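You operate a simulated robot arm through the tools that you are given. There is no shell and no other tool.

You are at the controls of a simulated robot arm. One attempt, no reset.

JOB
Bring the carriage home by hand and pin it.
Fine: brake off to move it, brake on again once it is home; the travel pin goes from its holder into the home hole.

The check looks at the end state, three seconds after you hand in, the way a careful person would. Anything else that was tipped, shoved, dropped, spilled or broken makes it a failure.

ROBOT AND FRAMES
A 7-joint arm with a two-finger parallel gripper, fixed in place. Base frame: the origin is on the floor under the middle of its stand, x ahead of it, y to its left, z up. Units: m, degrees, N and s.
It reaches about 1.524 m from its shoulder. Its first joint turns from -149.0 to 149.0 degrees. Payload 3.5 kg.
The TCP is the grasp point between the finger pads, 0.023 m short of the fingertips. In the tool frame z runs along the fingers and y along their closing line. Largest opening 0.094 m; finger width 0.038, thickness 0.01; the body of the gripper, 0.054 by 0.096 m, starts 0.039 m behind the TCP.
Orientation is that of the tool frame in the base frame, as a unit quaternion [w, x, y, z]. With the fingers straight down and closing along the base's y, the tool's x points along the base's -x, its y along +y and its z along -z.

CONTROLS
- The arm moves only by the tool drive_tool. Its argument "rows" is a list of rows, each an object (a shift or turn left out is 0, a gripper value left out holds the last) with "turn": the turn, a rotation vector about the base's x, y, z in degrees, a list of three; "slide": the shift along the base's x, y, z in m, a list of three; "jaw": the finger opening in m, from 0 to 0.094. In form: [{"turn": [wx, wy, wz], "slide": [tx, ty, tz], "jaw": jaw}, ...]. A call has 1 to 20 rows; each row is the pose to reach, as a shift and turn from the pose commanded when the call began. Rows are played at 5 a second. More than 0.05 m and 8.6 degrees between two rows, or a gripper value outside its range, and nothing of the call is played. Where a pose cannot be reached the arm comes as near as it can. A force on the tool above 90 N (or 10 N above the force at the start of the call, whichever is more), or a blocked arm, ends the call early, and 0.2 s more pass. Each finger travels about 0.153 m/s and halts on what it meets, pressing with about 30 N; the grip force reading is that of the motor and also rises with nothing between the fingers. The clock runs only during rows and for 0.2 s after the last one: add rows that repeat a pose to give the fingers time. The reply holds the time, the measured pose of the TCP, the force on the tool along the base axes, the opening and the grip force, in the units named above and with some noise, with the torque about the TCP (base axes, N m) and any sound that the robot's microphone picked up.
- Cameras (640 x 400 px; columns grow to the right, rows downward): "scene" is fixed at [0.3982, -0.5013, 1.5376]; the picture's right is [1.00, -0.01, 0.00], its down [-0.00, -0.49, -0.87] and it looks along [0.01, 0.87, -0.49] (base axes); focal length 328 px, centre (320, 200). "wrist" rides on the gripper at [0.086, 0.016, -0.074] in the tool frame; the picture's right is [-0.18, 0.98, 0.00], its down [-0.58, -0.11, -0.81] and it looks along [-0.79, -0.15, 0.59] (tool axes); focal length 243 px, centre (320, 200). There is no depth. A picture from a camera that has moved, and an enlarged one, comes with that camera's place and axes in the base frame and with its lens.
- capture(camera): a new picture of that camera. It takes no simulated time.
- inspect(camera, box): a new picture of the part [left, top, right, bottom] of that camera's present view, enlarged. It takes no simulated time.
- hand_in(): hands the job in; it is judged then, once.

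Places have to be worked out from the pictures, the camera data and where the tool is seen. Open the gripper and draw the arm clear of the work before you hand the job in, unless the task says otherwise.

The tools are called after "Request:" by a JSON object that holds its "op" and its "data". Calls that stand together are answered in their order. drive_tool: Moves the arm, as the interface text tells. Its arguments: {"type":"object","properties":{"rows":{"type":"array"}},"required":["rows"]} The other tools are called the same way: capture (camera) takes a picture; inspect (camera, box) takes an enlarged picture of a part of a camera's view; hand_in () hands the job in.

At the start:

```text
time: 0.0
tcp_pos: [0.1077, 0.9081, 1.1741]
orientation: [0.0, 0.001, 1.0, 0.0]
contact_force: [-0.6, 0.1, 0.4]
torque: [0.04, -0.03, 0.01]
width: 0.0941
finger_force: 0.1
```

scene: 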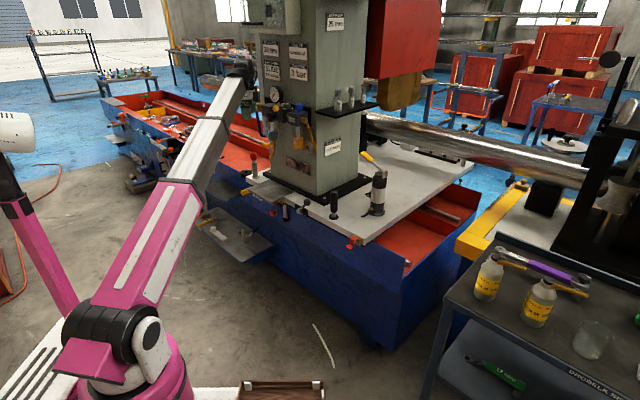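
wrist: 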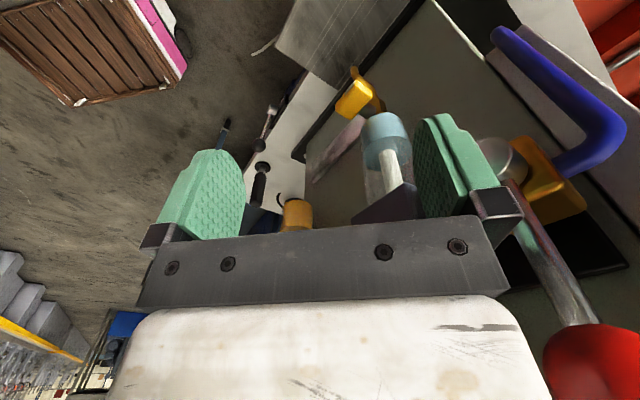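

I start by looking closely at the machine in the scene camera to find the carriage, brake, pin holder and home hole.

Request:
{"op": "inspect", "data": {"camera": "scene", "box": [200, 120, 400, 260]}}

Request:
{"op": "inspect", "data": {"camera": "scene", "box": [230, 0, 390, 110]}}

Request:
{"op": "inspect", "data": {"camera": "scene", "box": [230, 60, 330, 130]}}

Request:
{"op": "inspect", "data": {"camera": "scene", "box": [340, 120, 500, 230]}}

Request:
{"op": "inspect", "data": {"camera": "wrist", "box": [200, 50, 440, 240]}}

```text
2.86 times, centred on (300, 190) of scene
camera zoom: at [0.3982, -0.5013, 1.5376], right [1.0, -0.01, 0.0], down [0.0, -0.49, -0.87], along [0.01, 0.87, -0.49], focal length 936 px, centre (377, 229)
```

zoom: 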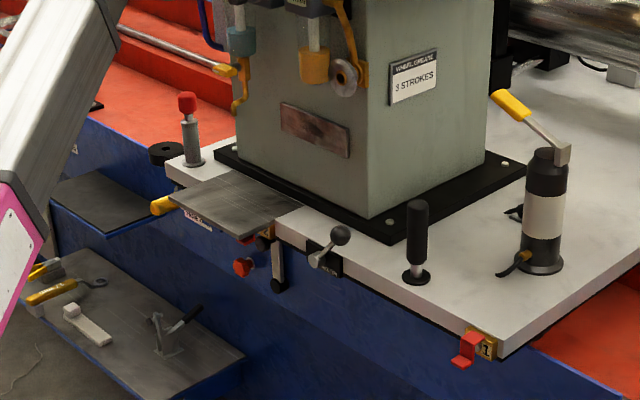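

```text
3.64 times, centred on (310, 55) of scene
camera zoom: at [0.3982, -0.5013, 1.5376], right [1.0, -0.01, 0.0], down [0.0, -0.49, -0.87], along [0.01, 0.87, -0.49], focal length 1192 px, centre (356, 727)
```

zoom: 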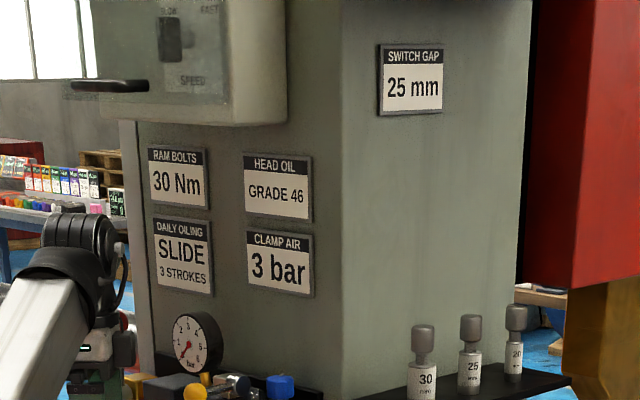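

```text
5.71 times, centred on (280, 95) of scene
camera zoom: at [0.3982, -0.5013, 1.5376], right [1.0, -0.01, 0.0], down [0.0, -0.49, -0.87], along [0.01, 0.87, -0.49], focal length 1873 px, centre (549, 800)
```

zoom: 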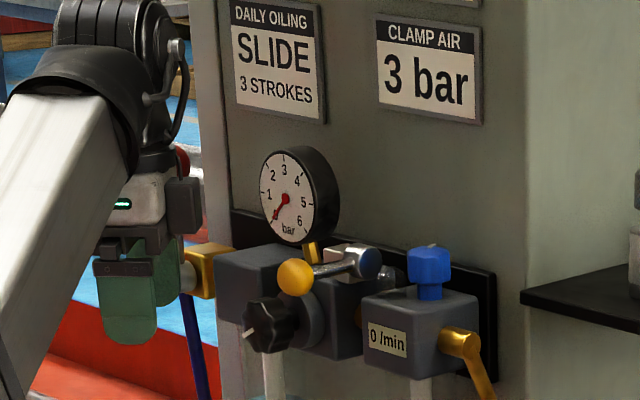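

```text
3.64 times, centred on (420, 175) of scene
camera zoom: at [0.3982, -0.5013, 1.5376], right [1.0, -0.01, 0.0], down [0.0, -0.49, -0.87], along [0.01, 0.87, -0.49], focal length 1192 px, centre (-44, 291)
```

zoom: 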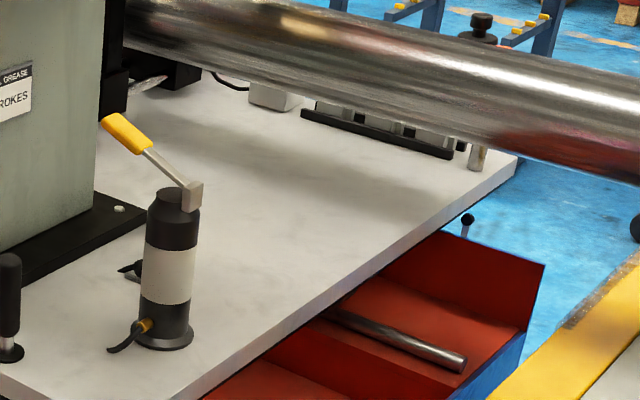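

```text
2.11 times, centred on (320, 145) of wrist
camera zoom: at [0.0212, 0.9246, 1.2481], right [0.18, 0.98, 0.0], down [0.58, -0.11, 0.81], along [0.79, -0.15, -0.59], focal length 511 px, centre (320, 316)
```

zoom: 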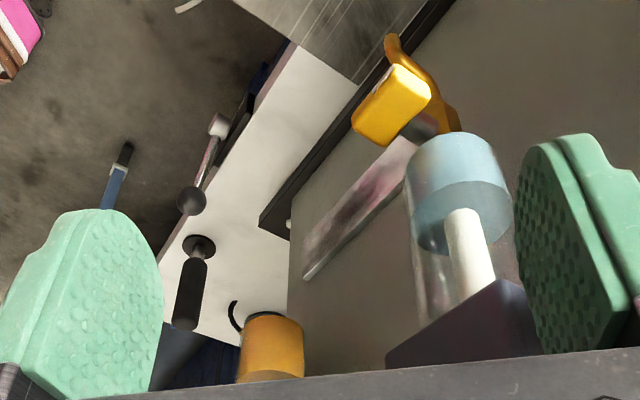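

I need finer detail of the items along the front edge of the white carriage plate.

Request:
{"op": "inspect", "data": {"camera": "scene", "box": [240, 145, 300, 185]}}

Request:
{"op": "inspect", "data": {"camera": "scene", "box": [265, 185, 335, 230]}}

Request:
{"op": "inspect", "data": {"camera": "scene", "box": [320, 180, 400, 260]}}

Request:
{"op": "inspect", "data": {"camera": "scene", "box": [190, 170, 290, 270]}}

Request:
{"op": "inspect", "data": {"camera": "scene", "box": [90, 80, 270, 200]}}

Request:
{"op": "inspect", "data": {"camera": "scene", "box": [440, 220, 640, 400]}}

```text
10.00 times, centred on (270, 165) of scene
camera zoom: at [0.3982, -0.5013, 1.5376], right [1.0, -0.01, 0.0], down [0.0, -0.49, -0.87], along [0.01, 0.87, -0.49], focal length 3277 px, centre (820, 550)
```

zoom: 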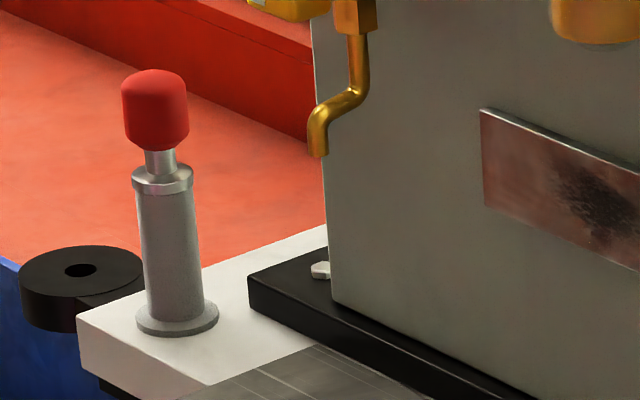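

```text
8.89 times, centred on (300, 208) of scene
camera zoom: at [0.3982, -0.5013, 1.5376], right [1.0, -0.01, 0.0], down [0.0, -0.49, -0.87], along [0.01, 0.87, -0.49], focal length 2913 px, centre (498, 133)
```

zoom: 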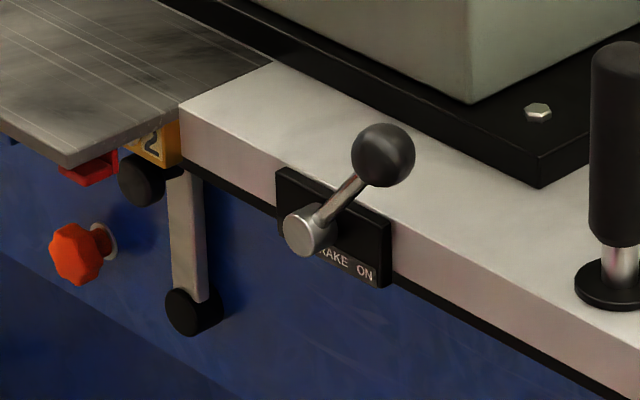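

```text
5.00 times, centred on (360, 220) of scene
camera zoom: at [0.3982, -0.5013, 1.5376], right [1.0, -0.01, 0.0], down [0.0, -0.49, -0.87], along [0.01, 0.87, -0.49], focal length 1639 px, centre (120, 100)
```

zoom: 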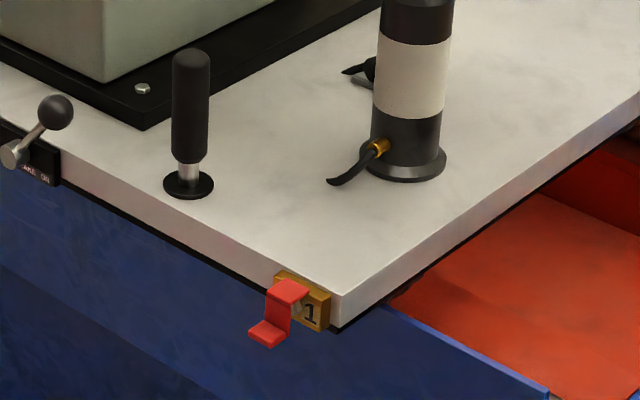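

```text
4.00 times, centred on (240, 220) of scene
camera zoom: at [0.3982, -0.5013, 1.5376], right [1.0, -0.01, 0.0], down [0.0, -0.49, -0.87], along [0.01, 0.87, -0.49], focal length 1311 px, centre (640, 120)
```

zoom: 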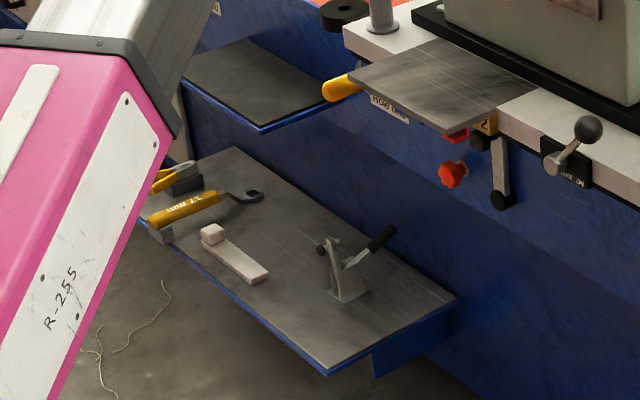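

```text
3.33 times, centred on (180, 140) of scene
camera zoom: at [0.3982, -0.5013, 1.5376], right [1.0, -0.01, 0.0], down [0.0, -0.49, -0.87], along [0.01, 0.87, -0.49], focal length 1092 px, centre (787, 400)
```

zoom: 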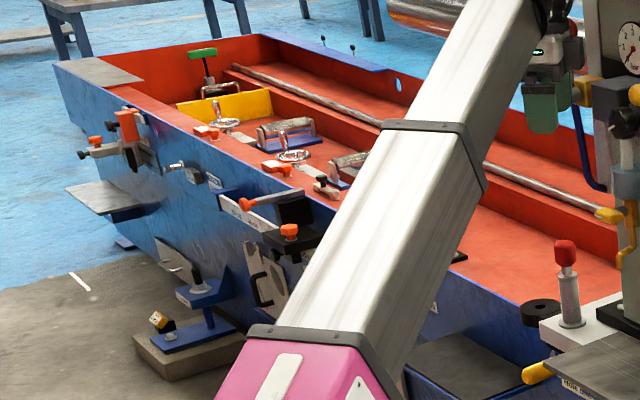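

```text
2.22 times, centred on (540, 310) of scene
camera zoom: at [0.3982, -0.5013, 1.5376], right [1.0, -0.01, 0.0], down [0.0, -0.49, -0.87], along [0.01, 0.87, -0.49], focal length 728 px, centre (-169, -44)
```

zoom: 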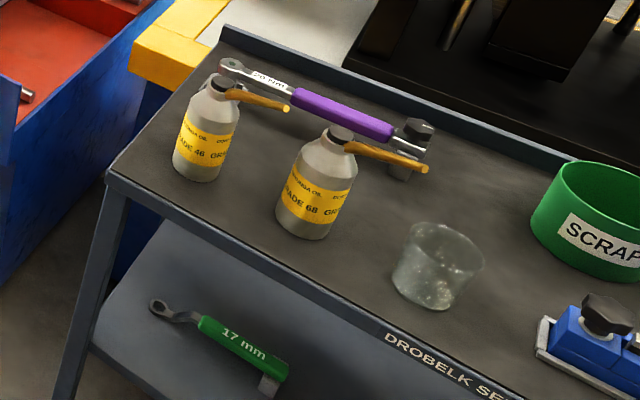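

The plate looks rotated about 45° in the base frame, with its top near z≈0.78. I look closer at labels and the black ring, and along the bed.

Request:
{"op": "inspect", "data": {"camera": "scene", "box": [230, 165, 270, 205]}}

Request:
{"op": "inspect", "data": {"camera": "scene", "box": [200, 130, 260, 170]}}

Request:
{"op": "inspect", "data": {"camera": "scene", "box": [340, 225, 380, 265]}}

Request:
{"op": "inspect", "data": {"camera": "scene", "box": [380, 190, 500, 300]}}

Request:
{"op": "inspect", "data": {"camera": "wrist", "box": [220, 100, 320, 240]}}

Request:
{"op": "inspect", "data": {"camera": "wrist", "box": [440, 0, 640, 120]}}

```text
10.00 times, centred on (250, 185) of scene
camera zoom: at [0.3982, -0.5013, 1.5376], right [1.0, -0.01, 0.0], down [0.0, -0.49, -0.87], along [0.01, 0.87, -0.49], focal length 3277 px, centre (1020, 350)
```

zoom: 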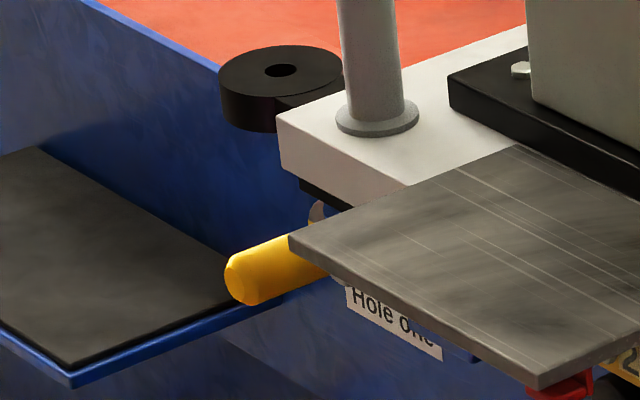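

```text
10.00 times, centred on (230, 150) of scene
camera zoom: at [0.3982, -0.5013, 1.5376], right [1.0, -0.01, 0.0], down [0.0, -0.49, -0.87], along [0.01, 0.87, -0.49], focal length 3277 px, centre (1220, 700)
```

zoom: 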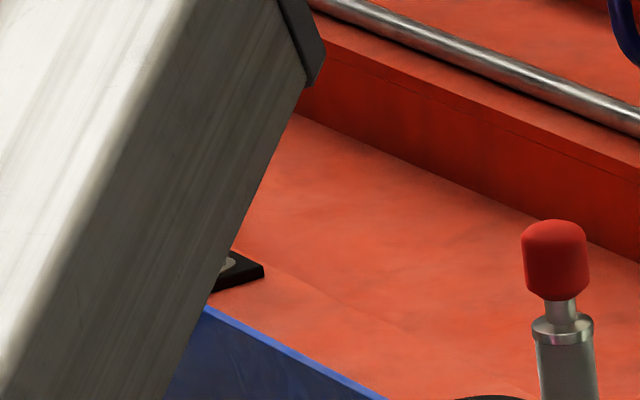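

```text
10.00 times, centred on (360, 245) of scene
camera zoom: at [0.3982, -0.5013, 1.5376], right [1.0, -0.01, 0.0], down [0.0, -0.49, -0.87], along [0.01, 0.87, -0.49], focal length 3277 px, centre (-80, -250)
```

zoom: 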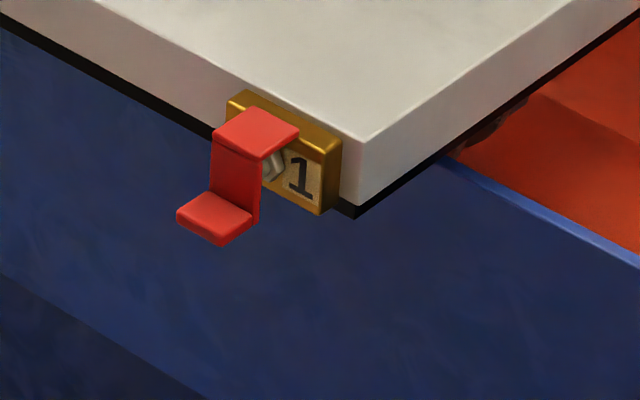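

```text
3.64 times, centred on (440, 245) of scene
camera zoom: at [0.3982, -0.5013, 1.5376], right [1.0, -0.01, 0.0], down [0.0, -0.49, -0.87], along [0.01, 0.87, -0.49], focal length 1192 px, centre (-116, 36)
```

zoom: 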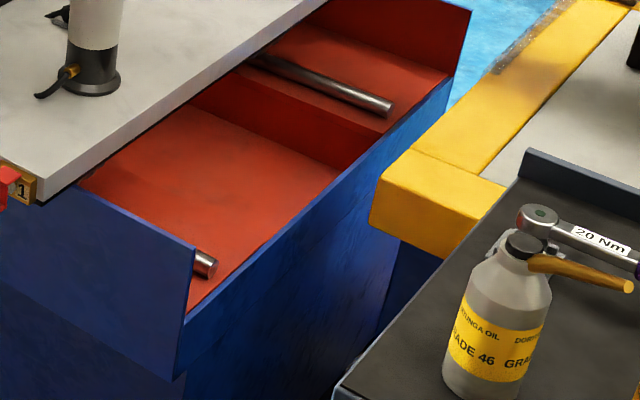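

```text
2.86 times, centred on (270, 170) of wrist
camera zoom: at [0.0212, 0.9246, 1.2481], right [0.18, 0.98, 0.0], down [0.58, -0.11, 0.81], along [0.79, -0.15, -0.59], focal length 693 px, centre (463, 286)
```

zoom: 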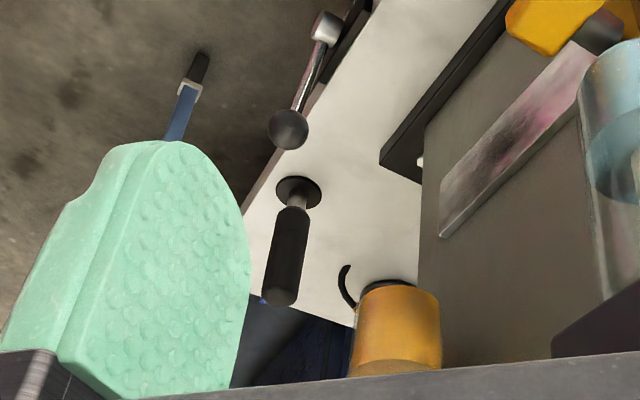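

```text
3.20 times, centred on (540, 60) of wrist
camera zoom: at [0.0212, 0.9246, 1.2481], right [0.18, 0.98, 0.0], down [0.58, -0.11, 0.81], along [0.79, -0.15, -0.59], focal length 776 px, centre (-384, 648)
```

zoom: 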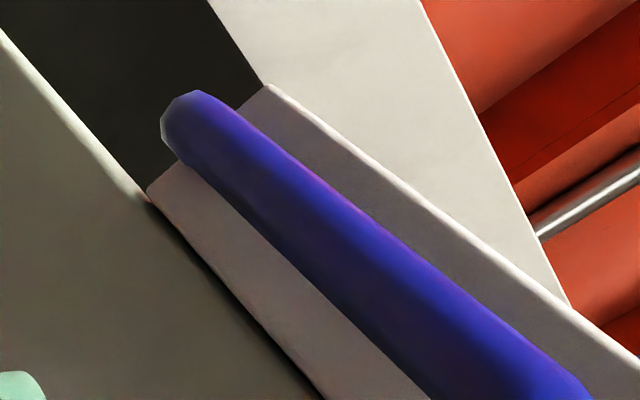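

The pin (red knob) sits in its holder at the carriage's left front corner, and a black bracket on the bed farther left is hidden by the arm. I back away from the column and turn the tool so the wrist camera looks toward the machine.

Request:
{"op": "drive_tool", "data": {"rows": [{"slide": [-0.015, -0.02, 0.0]}, {"slide": [-0.03, -0.04, 0.0]}, {"slide": [-0.045, -0.06, 0.01], "turn": [0, 0, 8]}, {"slide": [-0.06, -0.08, 0.02], "turn": [0, 0, 16]}, {"slide": [-0.075, -0.1, 0.03], "turn": [0, 0, 24]}, {"slide": [-0.09, -0.12, 0.04], "turn": [0, 0, 32]}, {"slide": [-0.1, -0.14, 0.05], "turn": [0, 0, 40]}, {"slide": [-0.11, -0.16, 0.06], "turn": [0, 0, 48]}, {"slide": [-0.12, -0.18, 0.07], "turn": [0, 0, 56]}, {"slide": [-0.13, -0.2, 0.08], "turn": [0, 0, 64]}, {"slide": [-0.14, -0.22, 0.09], "turn": [0, 0, 72]}, {"slide": [-0.15, -0.24, 0.1], "turn": [0, 0, 80]}, {"slide": [-0.15, -0.24, 0.1], "turn": [0, 0, 88]}]}}

Request:
{"op": "capture", "data": {"camera": "wrist"}}

Request:
{"op": "capture", "data": {"camera": "scene"}}

```text
time: 2.5
tcp_pos: [-0.0342, 0.7367, 1.1897]
orientation: [0.032, -0.58, 0.812, 0.049]
contact_force: [-20.0, 6.4, -3.4]
torque: [-0.23, -1.74, -2.28]
width: 0.0939
finger_force: 0.1
out of reach, approached as far as the arm can: row 3, 4, 5, 6, 7, 8, 9, 10, 11, 12
stopped in row 12: the force on the tool passed its limit at 146 N (the readings are from after the stop); the commanded pose is now the measured one
```

```text
taken
camera wrist: at [-0.0769, 0.6519, 1.2554], right [-0.87, 0.49, 0.06], down [0.3, 0.42, 0.86], along [0.4, 0.77, -0.51], focal length 243 px, centre (320, 200)
```

wrist: 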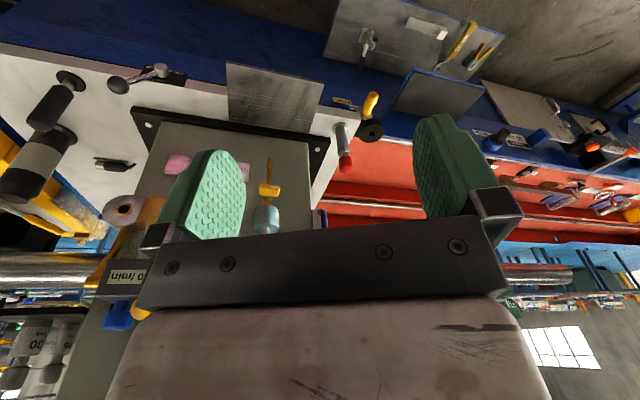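

```text
taken
```

scene: 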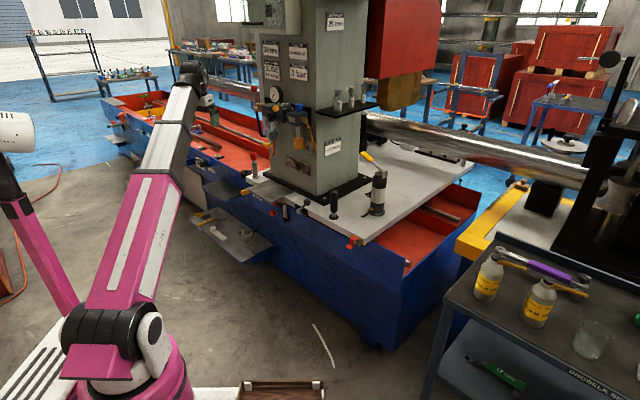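

The call stopped with a force spike of 146 N though nothing should be near; I look closely around the gripper to see what it met.

Request:
{"op": "inspect", "data": {"camera": "scene", "box": [140, 50, 300, 170]}}

Request:
{"op": "inspect", "data": {"camera": "wrist", "box": [200, 50, 440, 200]}}

Request:
{"op": "inspect", "data": {"camera": "wrist", "box": [320, 0, 640, 200]}}

Request:
{"op": "inspect", "data": {"camera": "wrist", "box": [0, 40, 240, 200]}}

```text
3.33 times, centred on (220, 110) of scene
camera zoom: at [0.3982, -0.5013, 1.5376], right [1.0, -0.01, 0.0], down [0.0, -0.49, -0.87], along [0.01, 0.87, -0.49], focal length 1092 px, centre (653, 500)
```

zoom: 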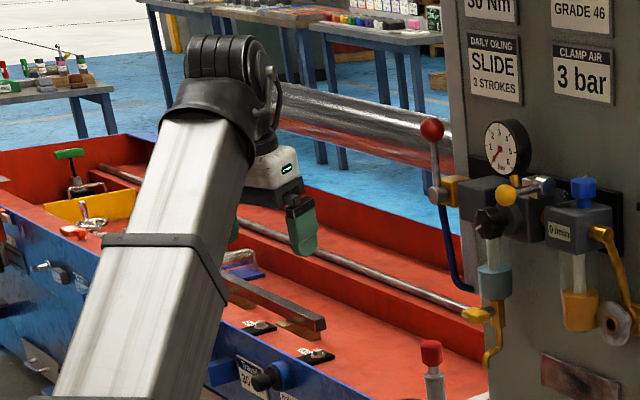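

```text
2.67 times, centred on (320, 125) of wrist
camera zoom: at [-0.0769, 0.6519, 1.2554], right [-0.87, 0.49, 0.06], down [0.3, 0.42, 0.86], along [0.4, 0.77, -0.51], focal length 647 px, centre (320, 400)
```

zoom: 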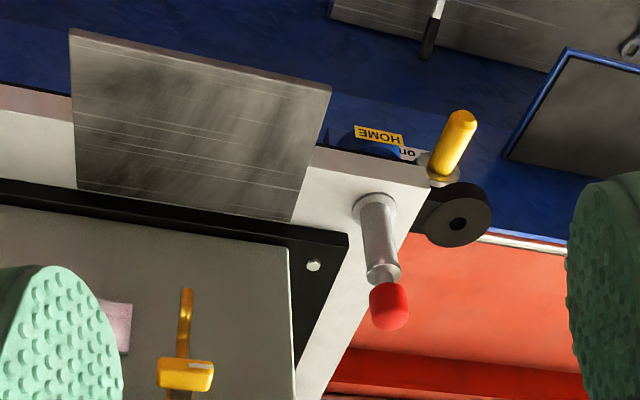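

```text
2.00 times, centred on (480, 100) of wrist
camera zoom: at [-0.0769, 0.6519, 1.2554], right [-0.87, 0.49, 0.06], down [0.3, 0.42, 0.86], along [0.4, 0.77, -0.51], focal length 485 px, centre (0, 400)
```

zoom: 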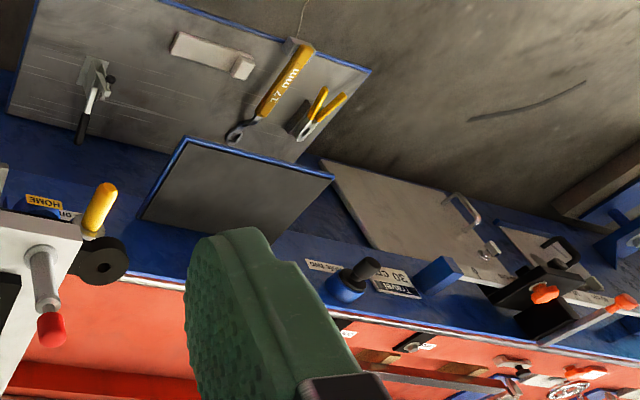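

```text
2.50 times, centred on (120, 120) of wrist
camera zoom: at [-0.0769, 0.6519, 1.2554], right [-0.87, 0.49, 0.06], down [0.3, 0.42, 0.86], along [0.4, 0.77, -0.51], focal length 606 px, centre (820, 400)
```

zoom: 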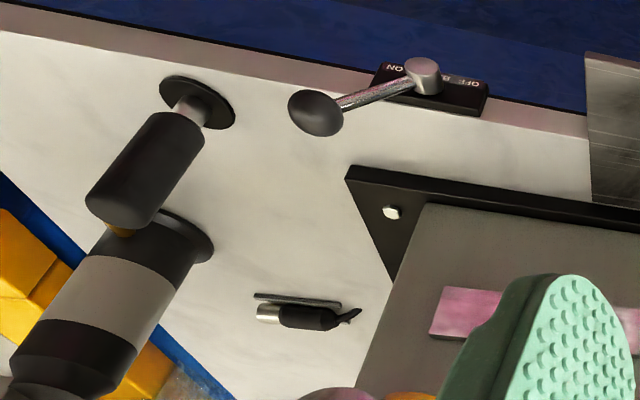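

The scene zoom shows the gripper folded close against the forearm (vertical tool this close in is a wrist limit), nothing else is near. The wrist view shows a HOME label by the carriage corner; I zoom in there before moving.

Request:
{"op": "inspect", "data": {"camera": "wrist", "box": [310, 70, 400, 180]}}

Request:
{"op": "inspect", "data": {"camera": "wrist", "box": [440, 110, 640, 220]}}

Request:
{"op": "inspect", "data": {"camera": "wrist", "box": [90, 50, 230, 130]}}

Request:
{"op": "inspect", "data": {"camera": "scene", "box": [190, 130, 260, 180]}}

```text
3.64 times, centred on (355, 125) of wrist
camera zoom: at [-0.0769, 0.6519, 1.2554], right [-0.87, 0.49, 0.06], down [0.3, 0.42, 0.86], along [0.4, 0.77, -0.51], focal length 882 px, centre (193, 473)
```

zoom: 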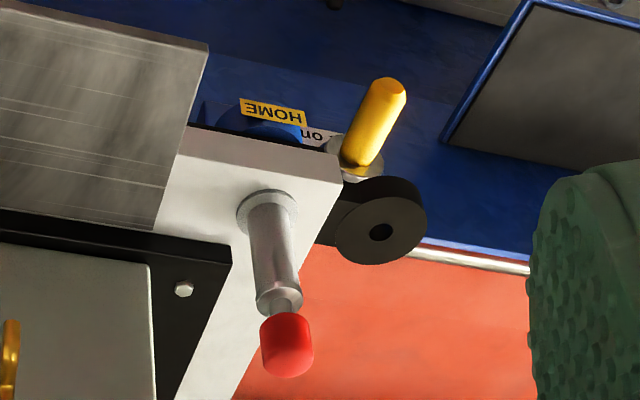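

```text
3.20 times, centred on (540, 165) of wrist
camera zoom: at [-0.0769, 0.6519, 1.2554], right [-0.87, 0.49, 0.06], down [0.3, 0.42, 0.86], along [0.4, 0.77, -0.51], focal length 776 px, centre (-384, 312)
```

zoom: 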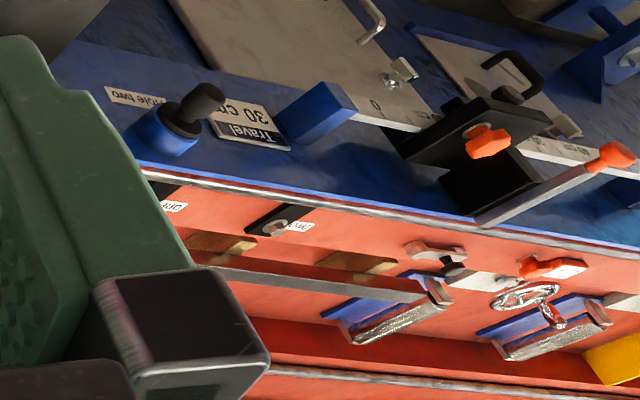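

```text
4.57 times, centred on (160, 90) of wrist
camera zoom: at [-0.0769, 0.6519, 1.2554], right [-0.87, 0.49, 0.06], down [0.3, 0.42, 0.86], along [0.4, 0.77, -0.51], focal length 1109 px, centre (1051, 703)
```

zoom: 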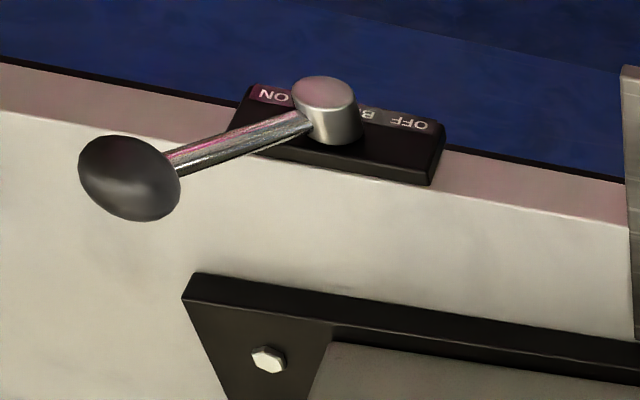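

```text
8.00 times, centred on (225, 155) of scene
camera zoom: at [0.3982, -0.5013, 1.5376], right [1.0, -0.01, 0.0], down [0.0, -0.49, -0.87], along [0.01, 0.87, -0.49], focal length 2622 px, centre (1080, 560)
```

zoom: 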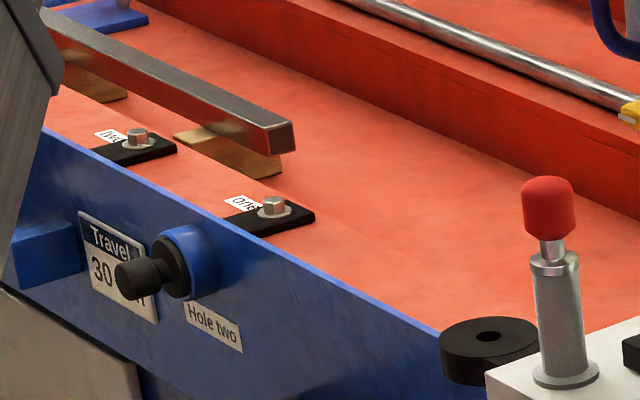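

The home boss ("Hole one", HOME label) is on the bed wall below the carriage's left end near (0.07, 1.11, 0.66), and a yellow-handled item sits just left of it. I tilt the tool outward to clear the forearm and lower the wrist camera for a close look at that corner.

Request:
{"op": "drive_tool", "data": {"rows": [{"slide": [0.0, 0.02, 0.0], "turn": [4, 0, 0]}, {"slide": [-0.01, 0.04, -0.01], "turn": [8, 0, 0]}, {"slide": [-0.02, 0.06, -0.03], "turn": [12, 0, 0]}, {"slide": [-0.03, 0.08, -0.06], "turn": [16, 0, 0]}, {"slide": [-0.05, 0.1, -0.09], "turn": [20, 0, 0]}, {"slide": [-0.06, 0.12, -0.12], "turn": [20, 0, 0]}, {"slide": [-0.07, 0.14, -0.15], "turn": [20, 0, 0]}, {"slide": [-0.08, 0.15, -0.18], "turn": [20, 0, 0]}, {"slide": [-0.08, 0.15, -0.2], "turn": [20, 0, 0]}]}}

Request:
{"op": "capture", "data": {"camera": "wrist"}}

Request:
{"op": "capture", "data": {"camera": "scene"}}

```text
time: 4.5
tcp_pos: [-0.1145, 0.8855, 0.9899]
orientation: [0.132, -0.568, 0.79, 0.189]
contact_force: [0.3, -0.1, 0.0]
torque: [0.01, 0.0, -0.04]
width: 0.0936
finger_force: 0.1
```

```text
taken
camera wrist: at [-0.1572, 0.7841, 1.0218], right [-0.87, 0.44, 0.22], down [0.29, 0.1, 0.95], along [0.39, 0.89, -0.21], focal length 243 px, centre (320, 200)
```

wrist: 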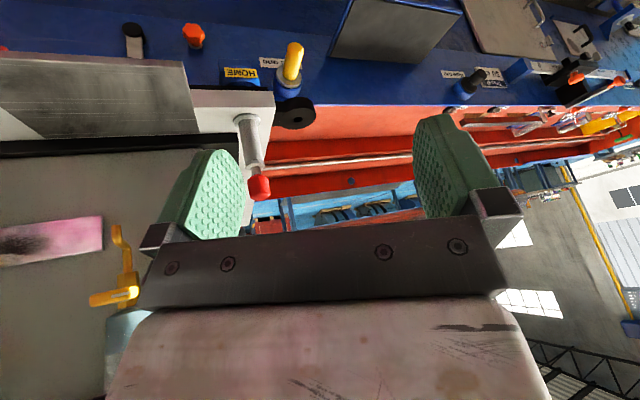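

```text
taken
```

scene: 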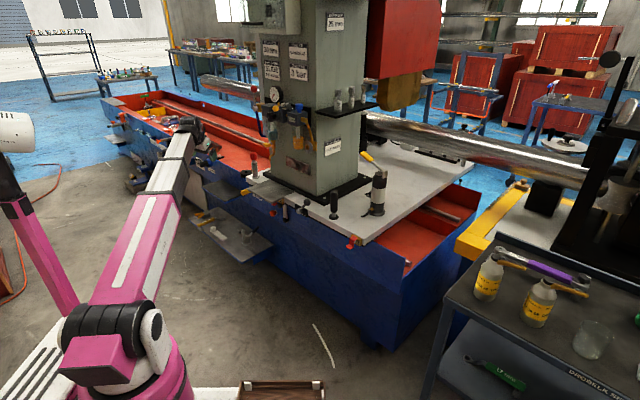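

The arm is free again and the view is good. I zoom on the HOME region and on hole two.

Request:
{"op": "inspect", "data": {"camera": "wrist", "box": [200, 20, 330, 150]}}

Request:
{"op": "inspect", "data": {"camera": "wrist", "box": [420, 50, 560, 130]}}

Request:
{"op": "inspect", "data": {"camera": "wrist", "box": [90, 0, 250, 110]}}

Request:
{"op": "inspect", "data": {"camera": "scene", "box": [175, 110, 265, 190]}}

```text
3.08 times, centred on (265, 85) of wrist
camera zoom: at [-0.1572, 0.7841, 1.0218], right [-0.87, 0.44, 0.22], down [0.29, 0.1, 0.95], along [0.39, 0.89, -0.21], focal length 746 px, centre (489, 554)
```

zoom: 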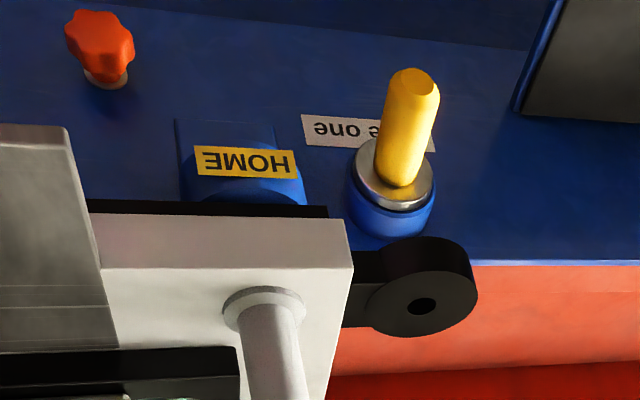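

```text
4.57 times, centred on (490, 90) of wrist
camera zoom: at [-0.1572, 0.7841, 1.0218], right [-0.87, 0.44, 0.22], down [0.29, 0.1, 0.95], along [0.39, 0.89, -0.21], focal length 1109 px, centre (-457, 703)
```

zoom: 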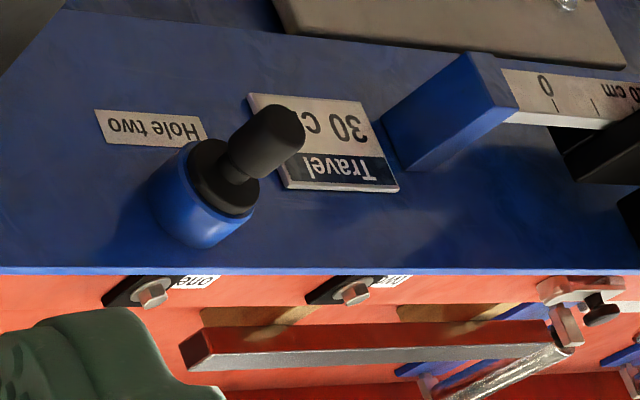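

```text
3.64 times, centred on (170, 55) of wrist
camera zoom: at [-0.1572, 0.7841, 1.0218], right [-0.87, 0.44, 0.22], down [0.29, 0.1, 0.95], along [0.39, 0.89, -0.21], focal length 882 px, centre (866, 727)
```

zoom: 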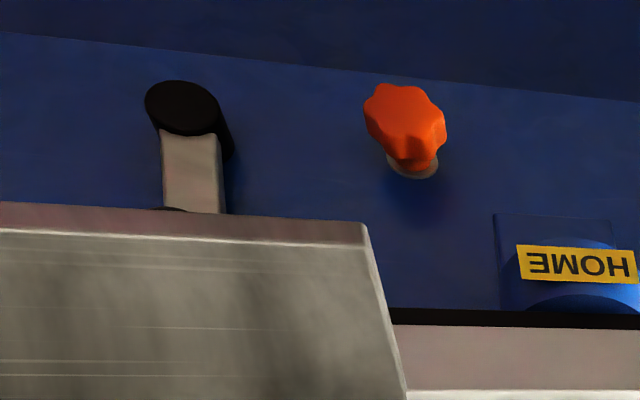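

```text
5.00 times, centred on (220, 150) of scene
camera zoom: at [0.3982, -0.5013, 1.5376], right [1.0, -0.01, 0.0], down [0.0, -0.49, -0.87], along [0.01, 0.87, -0.49], focal length 1639 px, centre (820, 450)
```

zoom: 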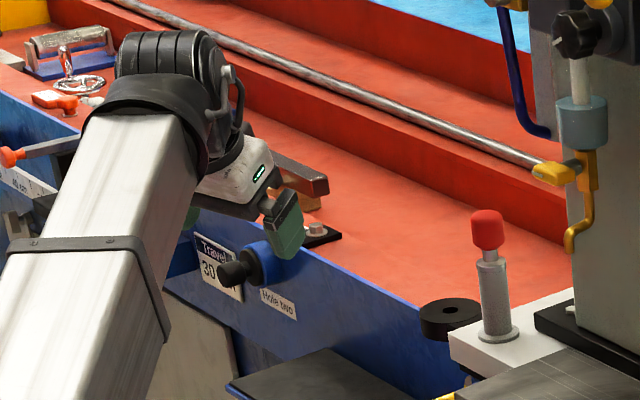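

I see the HOME bracket on the bed (rounded blue lug with a yellow HOME label, under the plate), a black ear ring on the carriage, and pins in several holders. I move the wrist camera to the left end to look at the ring, the HOME lug and the pins from the side.

Request:
{"op": "drive_tool", "data": {"rows": [{"slide": [-0.02, 0.02, 0.0], "turn": [-3.1, 1.5, -6.5]}, {"slide": [-0.04, 0.05, 0.0], "turn": [-6.2, 3.0, -12.9]}, {"slide": [-0.06, 0.08, 0.0], "turn": [-9.3, 4.5, -19.4]}, {"slide": [-0.08, 0.11, -0.01], "turn": [-12.4, 6.0, -25.8]}, {"slide": [-0.1, 0.14, -0.02], "turn": [-15.6, 7.4, -32.3]}, {"slide": [-0.11, 0.17, -0.03], "turn": [-18.7, 8.9, -38.8]}, {"slide": [-0.12, 0.2, -0.04], "turn": [-21.8, 10.4, -45.2]}, {"slide": [-0.12, 0.225, -0.06], "turn": [-24.9, 11.9, -51.7]}, {"slide": [-0.12, 0.225, -0.08], "turn": [-24.9, 11.9, -51.7]}]}}

Request:
{"op": "capture", "data": {"camera": "wrist"}}

Request:
{"op": "capture", "data": {"camera": "scene"}}

```text
time: 6.5
tcp_pos: [-0.2342, 1.111, 0.9093]
orientation: [-0.001, -0.162, 0.987, 0.0]
contact_force: [-0.3, 0.3, -0.7]
torque: [0.01, -0.02, 0.0]
width: 0.0939
finger_force: 0.0
```

```text
taken
camera wrist: at [-0.3209, 1.0993, 0.9849], right [-0.14, 0.99, 0.0], down [0.58, 0.08, 0.81], along [0.8, 0.11, -0.59], focal length 243 px, centre (320, 200)
```

wrist: 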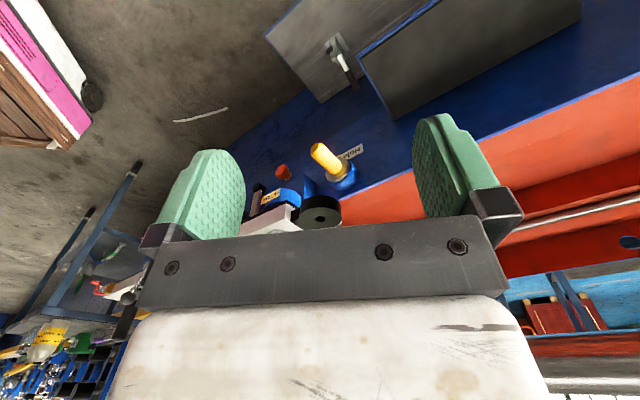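

```text
taken
```

scene: 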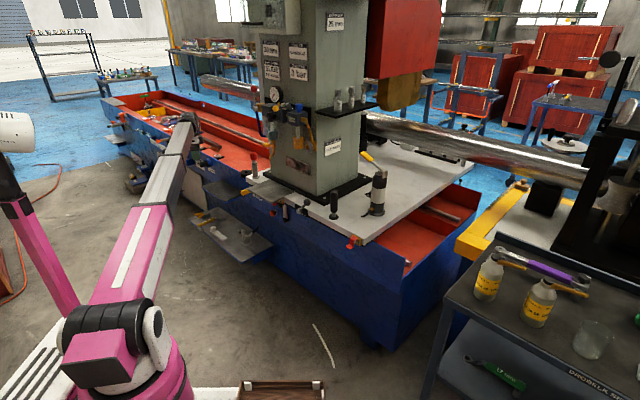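

Request:
{"op": "inspect", "data": {"camera": "wrist", "box": [230, 120, 390, 240]}}

Request:
{"op": "inspect", "data": {"camera": "wrist", "box": [260, 150, 350, 235]}}

```text
3.33 times, centred on (310, 180) of wrist
camera zoom: at [-0.3209, 1.0993, 0.9849], right [-0.14, 0.99, 0.0], down [0.58, 0.08, 0.81], along [0.8, 0.11, -0.59], focal length 809 px, centre (353, 267)
```

zoom: 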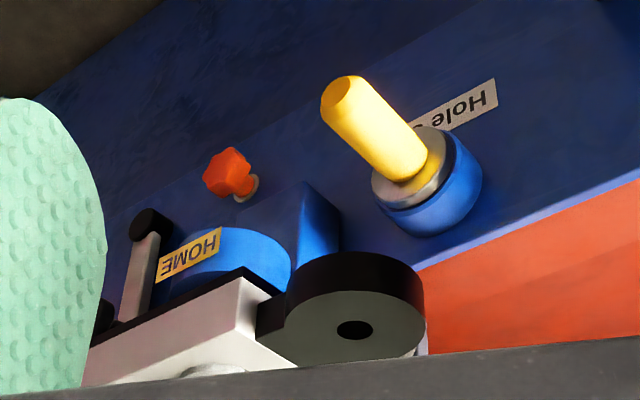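

```text
4.71 times, centred on (305, 192) of wrist
camera zoom: at [-0.3209, 1.0993, 0.9849], right [-0.14, 0.99, 0.0], down [0.58, 0.08, 0.81], along [0.8, 0.11, -0.59], focal length 1142 px, centre (391, 235)
```

zoom: 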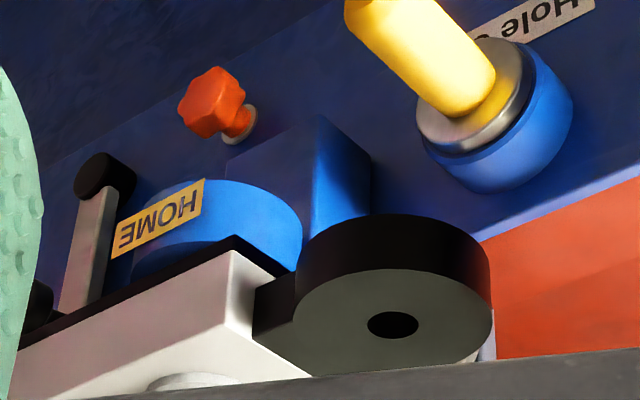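

The side view confirms the black ear (≈18 mm hole, at about (0.00,1.144,0.785)) must move ≈9 cm toward +e1 (right/near) to sit over the HOME lug; the red-knobbed pin stands upright in a tube on the carriage with a matching ≈17 mm shank. Next I go to the front of the brake lever, tool tilted toward the machine, to refine the lever and handle positions.

Request:
{"op": "drive_tool", "data": {"rows": [{"slide": [0.02, -0.025, 0.01], "turn": [1.2, -1.9, 1.6]}, {"slide": [0.05, -0.055, 0.02], "turn": [2.4, -3.8, 3.2]}, {"slide": [0.083, -0.085, 0.03], "turn": [3.6, -5.7, 4.8]}, {"slide": [0.116, -0.115, 0.04], "turn": [4.8, -7.6, 6.4]}, {"slide": [0.149, -0.145, 0.045], "turn": [6.0, -9.5, 8.0]}, {"slide": [0.182, -0.175, 0.045], "turn": [7.2, -11.4, 9.6]}, {"slide": [0.215, -0.205, 0.045], "turn": [8.4, -13.4, 11.4]}, {"slide": [0.248, -0.235, 0.045], "turn": [9.6, -15.4, 13.2]}, {"slide": [0.281, -0.265, 0.045], "turn": [10.8, -17.4, 15.0]}, {"slide": [0.314, -0.295, 0.045], "turn": [12.0, -19.4, 16.6]}, {"slide": [0.347, -0.325, 0.045], "turn": [13.2, -21.4, 18.2]}, {"slide": [0.38, -0.355, 0.045], "turn": [14.4, -23.3, 19.8]}, {"slide": [0.413, -0.385, 0.045], "turn": [15.6, -25.2, 21.4]}, {"slide": [0.446, -0.415, 0.045], "turn": [16.8, -27.0, 23.0]}, {"slide": [0.475, -0.445, 0.042], "turn": [17.7, -28.6, 24.3]}, {"slide": [0.495, -0.467, 0.041], "turn": [18.6, -30.0, 25.5]}]}}

Request:
{"op": "capture", "data": {"camera": "wrist"}}

Request:
{"op": "capture", "data": {"camera": "scene"}}

```text
time: 9.9
tcp_pos: [0.2626, 0.6447, 0.9525]
orientation: [0.28, -0.365, 0.881, 0.114]
contact_force: [0.2, 0.1, -0.8]
torque: [0.01, 0.0, -0.01]
width: 0.0941
finger_force: 0.1
```

```text
taken
camera wrist: at [0.1705, 0.5751, 0.9634], right [-0.59, 0.8, 0.1], down [0.08, -0.07, 0.99], along [0.8, 0.59, -0.03], focal length 243 px, centre (320, 200)
```

wrist: 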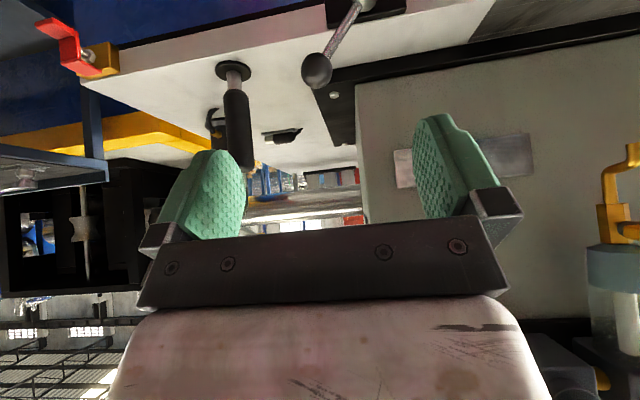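

```text
taken
```

scene: 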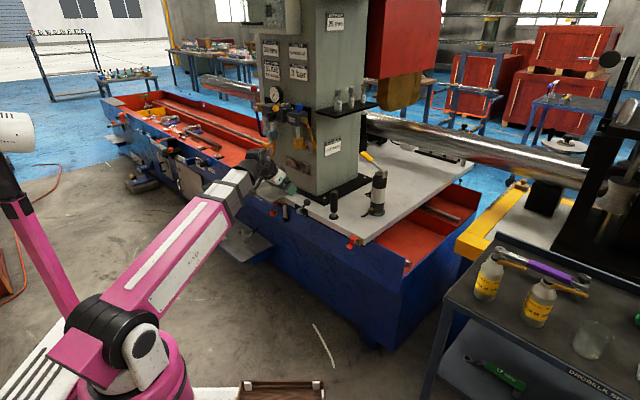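

Pose reached cleanly. I zoom in on the brake lever and the push handle to refine their positions.

Request:
{"op": "inspect", "data": {"camera": "wrist", "box": [190, 0, 430, 160]}}

Request:
{"op": "inspect", "data": {"camera": "scene", "box": [230, 140, 390, 250]}}

Request:
{"op": "inspect", "data": {"camera": "scene", "box": [280, 180, 350, 230]}}

```text
2.50 times, centred on (310, 80) of wrist
camera zoom: at [0.1705, 0.5751, 0.9634], right [-0.59, 0.8, 0.1], down [0.08, -0.07, 0.99], along [0.8, 0.59, -0.03], focal length 606 px, centre (345, 500)
```

zoom: 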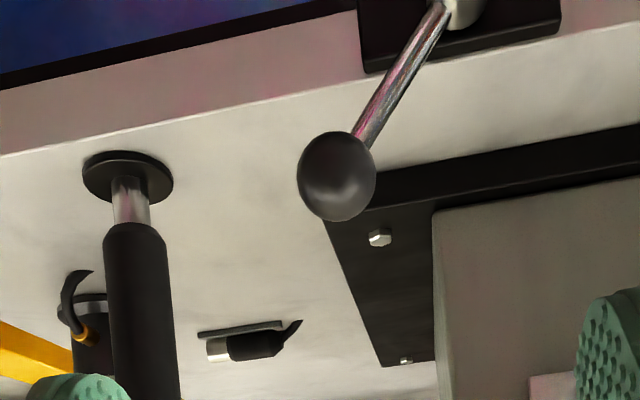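

```text
3.64 times, centred on (310, 195) of scene
camera zoom: at [0.3982, -0.5013, 1.5376], right [1.0, -0.01, 0.0], down [0.0, -0.49, -0.87], along [0.01, 0.87, -0.49], focal length 1192 px, centre (356, 218)
```

zoom: 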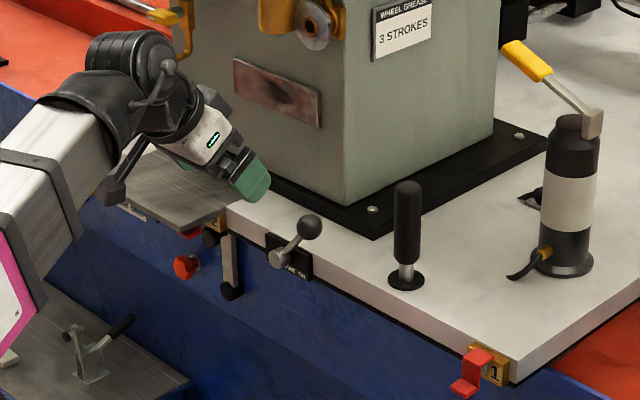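

```text
8.00 times, centred on (315, 205) of scene
camera zoom: at [0.3982, -0.5013, 1.5376], right [1.0, -0.01, 0.0], down [0.0, -0.49, -0.87], along [0.01, 0.87, -0.49], focal length 2622 px, centre (360, 160)
```

zoom: 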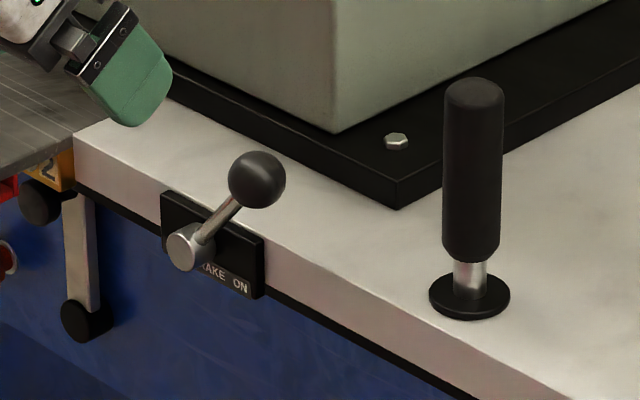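

Ball of the brake lever is at about (0.357, 0.725, 0.83), lever leaning to ON; handle at about (0.470, 0.681). I close the fingers and place them just to the right (+e1) of the ball.

Request:
{"op": "drive_tool", "data": {"rows": [{"slide": [0.02, -0.02, 0.0], "jaw": 0.0}, {"slide": [0.039, -0.039, 0.0], "jaw": 0.0}, {"slide": [0.059, -0.019, -0.03]}, {"slide": [0.079, 0.001, -0.06]}, {"slide": [0.099, 0.021, -0.085]}, {"slide": [0.119, 0.041, -0.1]}]}}

Request:
{"op": "capture", "data": {"camera": "wrist"}}

Request:
{"op": "inspect", "data": {"camera": "scene", "box": [260, 160, 360, 240]}}

```text
time: 11.3
tcp_pos: [0.3797, 0.6865, 0.8529]
orientation: [0.278, -0.365, 0.881, 0.114]
contact_force: [-0.3, -1.0, 0.4]
torque: [0.0, 0.01, 0.01]
width: 0.0
finger_force: 29.3
```

```text
taken
camera wrist: at [0.2884, 0.6167, 0.8635], right [-0.59, 0.8, 0.1], down [0.08, -0.07, 0.99], along [0.8, 0.59, -0.03], focal length 243 px, centre (320, 200)
```

wrist: 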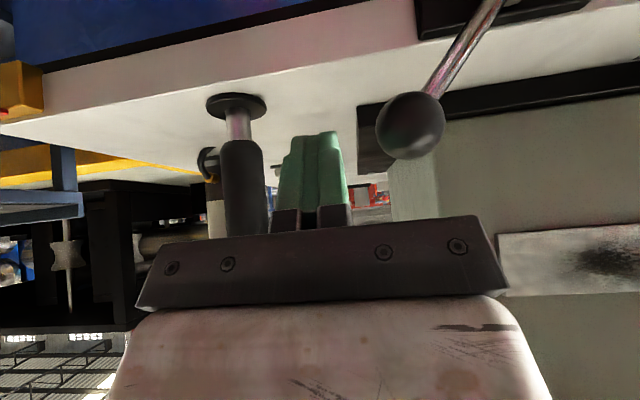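

```text
5.00 times, centred on (310, 200) of scene
camera zoom: at [0.3982, -0.5013, 1.5376], right [1.0, -0.01, 0.0], down [0.0, -0.49, -0.87], along [0.01, 0.87, -0.49], focal length 1639 px, centre (370, 200)
```

zoom: 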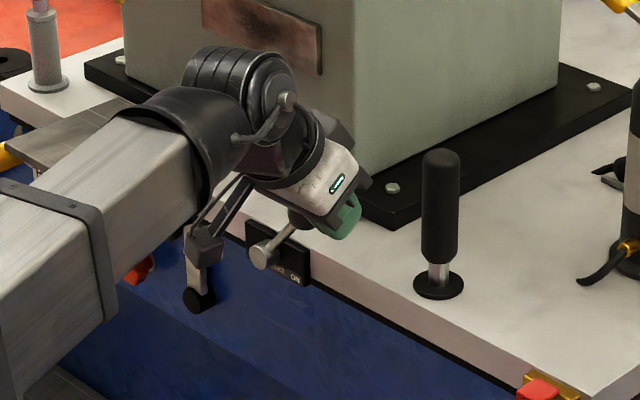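

Fingers are closed just right of the ball. I lower 1 cm and sweep slowly toward −e1 to swing the lever over to OFF, watching the force.

Request:
{"op": "drive_tool", "data": {"rows": [{"slide": [0.0, 0.0, -0.01]}, {"slide": [-0.0106, 0.0106, -0.01]}, {"slide": [-0.0177, 0.0177, -0.01]}, {"slide": [-0.0247, 0.0247, -0.01]}, {"slide": [-0.0318, 0.0318, -0.01]}, {"slide": [-0.0389, 0.0389, -0.009]}, {"slide": [-0.046, 0.046, -0.008]}, {"slide": [-0.053, 0.053, -0.007]}, {"slide": [-0.0601, 0.0601, -0.006]}, {"slide": [-0.0672, 0.0672, -0.006]}]}}

Request:
{"op": "capture", "data": {"camera": "wrist"}}

Request:
{"op": "inspect", "data": {"camera": "scene", "box": [240, 160, 340, 240]}}

```text
time: 12.5
tcp_pos: [0.3521, 0.7122, 0.8481]
orientation: [0.288, -0.363, 0.879, 0.114]
contact_force: [4.2, -21.4, 34.0]
torque: [0.42, 0.21, 0.09]
width: 0.0003
finger_force: 30.3
stopped in row 5: the force on the tool passed its limit at 96 N (the readings are from after the stop); the commanded pose is now the measured one
```

```text
taken
camera wrist: at [0.2597, 0.6438, 0.8568], right [-0.59, 0.8, 0.1], down [0.07, -0.07, 1.0], along [0.81, 0.59, -0.01], focal length 243 px, centre (320, 200)
```

wrist: 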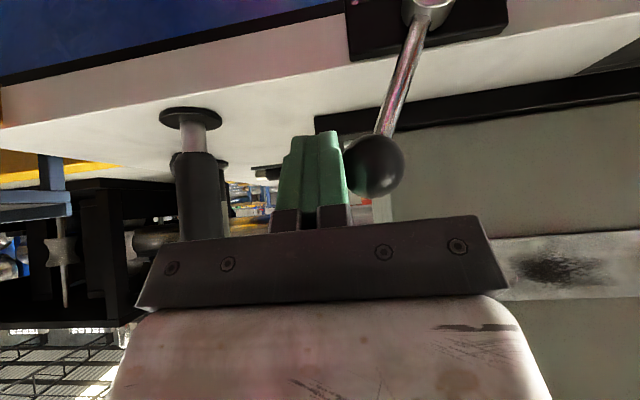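

```text
5.00 times, centred on (290, 200) of scene
camera zoom: at [0.3982, -0.5013, 1.5376], right [1.0, -0.01, 0.0], down [0.0, -0.49, -0.87], along [0.01, 0.87, -0.49], focal length 1639 px, centre (470, 200)
```

zoom: 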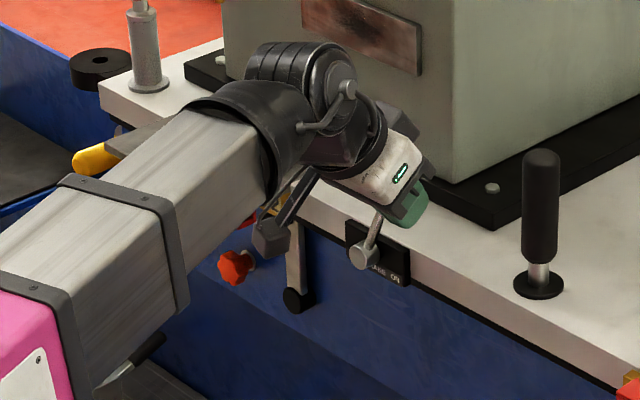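

The lever swung about 17° before force built up, mostly vertical – the ball rises on its arc and dragged on the finger. I continue along the actual arc (rising, then falling) instead of a straight line.

Request:
{"op": "drive_tool", "data": {"rows": [{"slide": [-0.0034, 0.0034, 0.003]}, {"slide": [-0.0068, 0.0068, 0.0055]}, {"slide": [-0.0105, 0.0105, 0.008]}, {"slide": [-0.0139, 0.0139, 0.0098]}, {"slide": [-0.0175, 0.0175, 0.0115]}, {"slide": [-0.0211, 0.0211, 0.0125]}, {"slide": [-0.0248, 0.0248, 0.0133]}, {"slide": [-0.0284, 0.0284, 0.014]}, {"slide": [-0.032, 0.032, 0.0143]}, {"slide": [-0.0356, 0.0356, 0.0143]}]}}

Request:
{"op": "capture", "data": {"camera": "wrist"}}

Request:
{"op": "inspect", "data": {"camera": "scene", "box": [240, 160, 340, 240]}}

```text
time: 14.7
tcp_pos: [0.3172, 0.7497, 0.8596]
orientation: [0.285, -0.364, 0.88, 0.113]
contact_force: [-0.2, -0.4, -0.3]
torque: [-0.03, -0.01, -0.02]
width: 0.0
finger_force: 29.5
```

```text
taken
camera wrist: at [0.224, 0.6815, 0.869], right [-0.59, 0.8, 0.1], down [0.07, -0.07, 0.99], along [0.81, 0.59, -0.02], focal length 243 px, centre (320, 200)
```

wrist: 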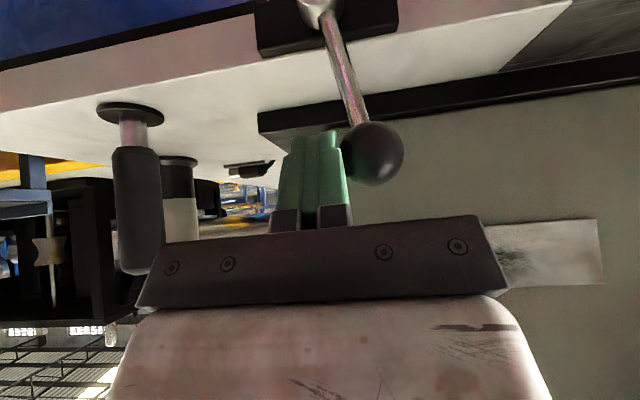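

```text
5.00 times, centred on (290, 200) of scene
camera zoom: at [0.3982, -0.5013, 1.5376], right [1.0, -0.01, 0.0], down [0.0, -0.49, -0.87], along [0.01, 0.87, -0.49], focal length 1639 px, centre (470, 200)
```

zoom: 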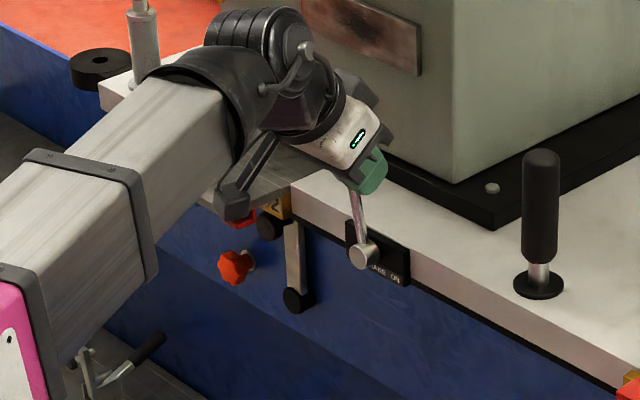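

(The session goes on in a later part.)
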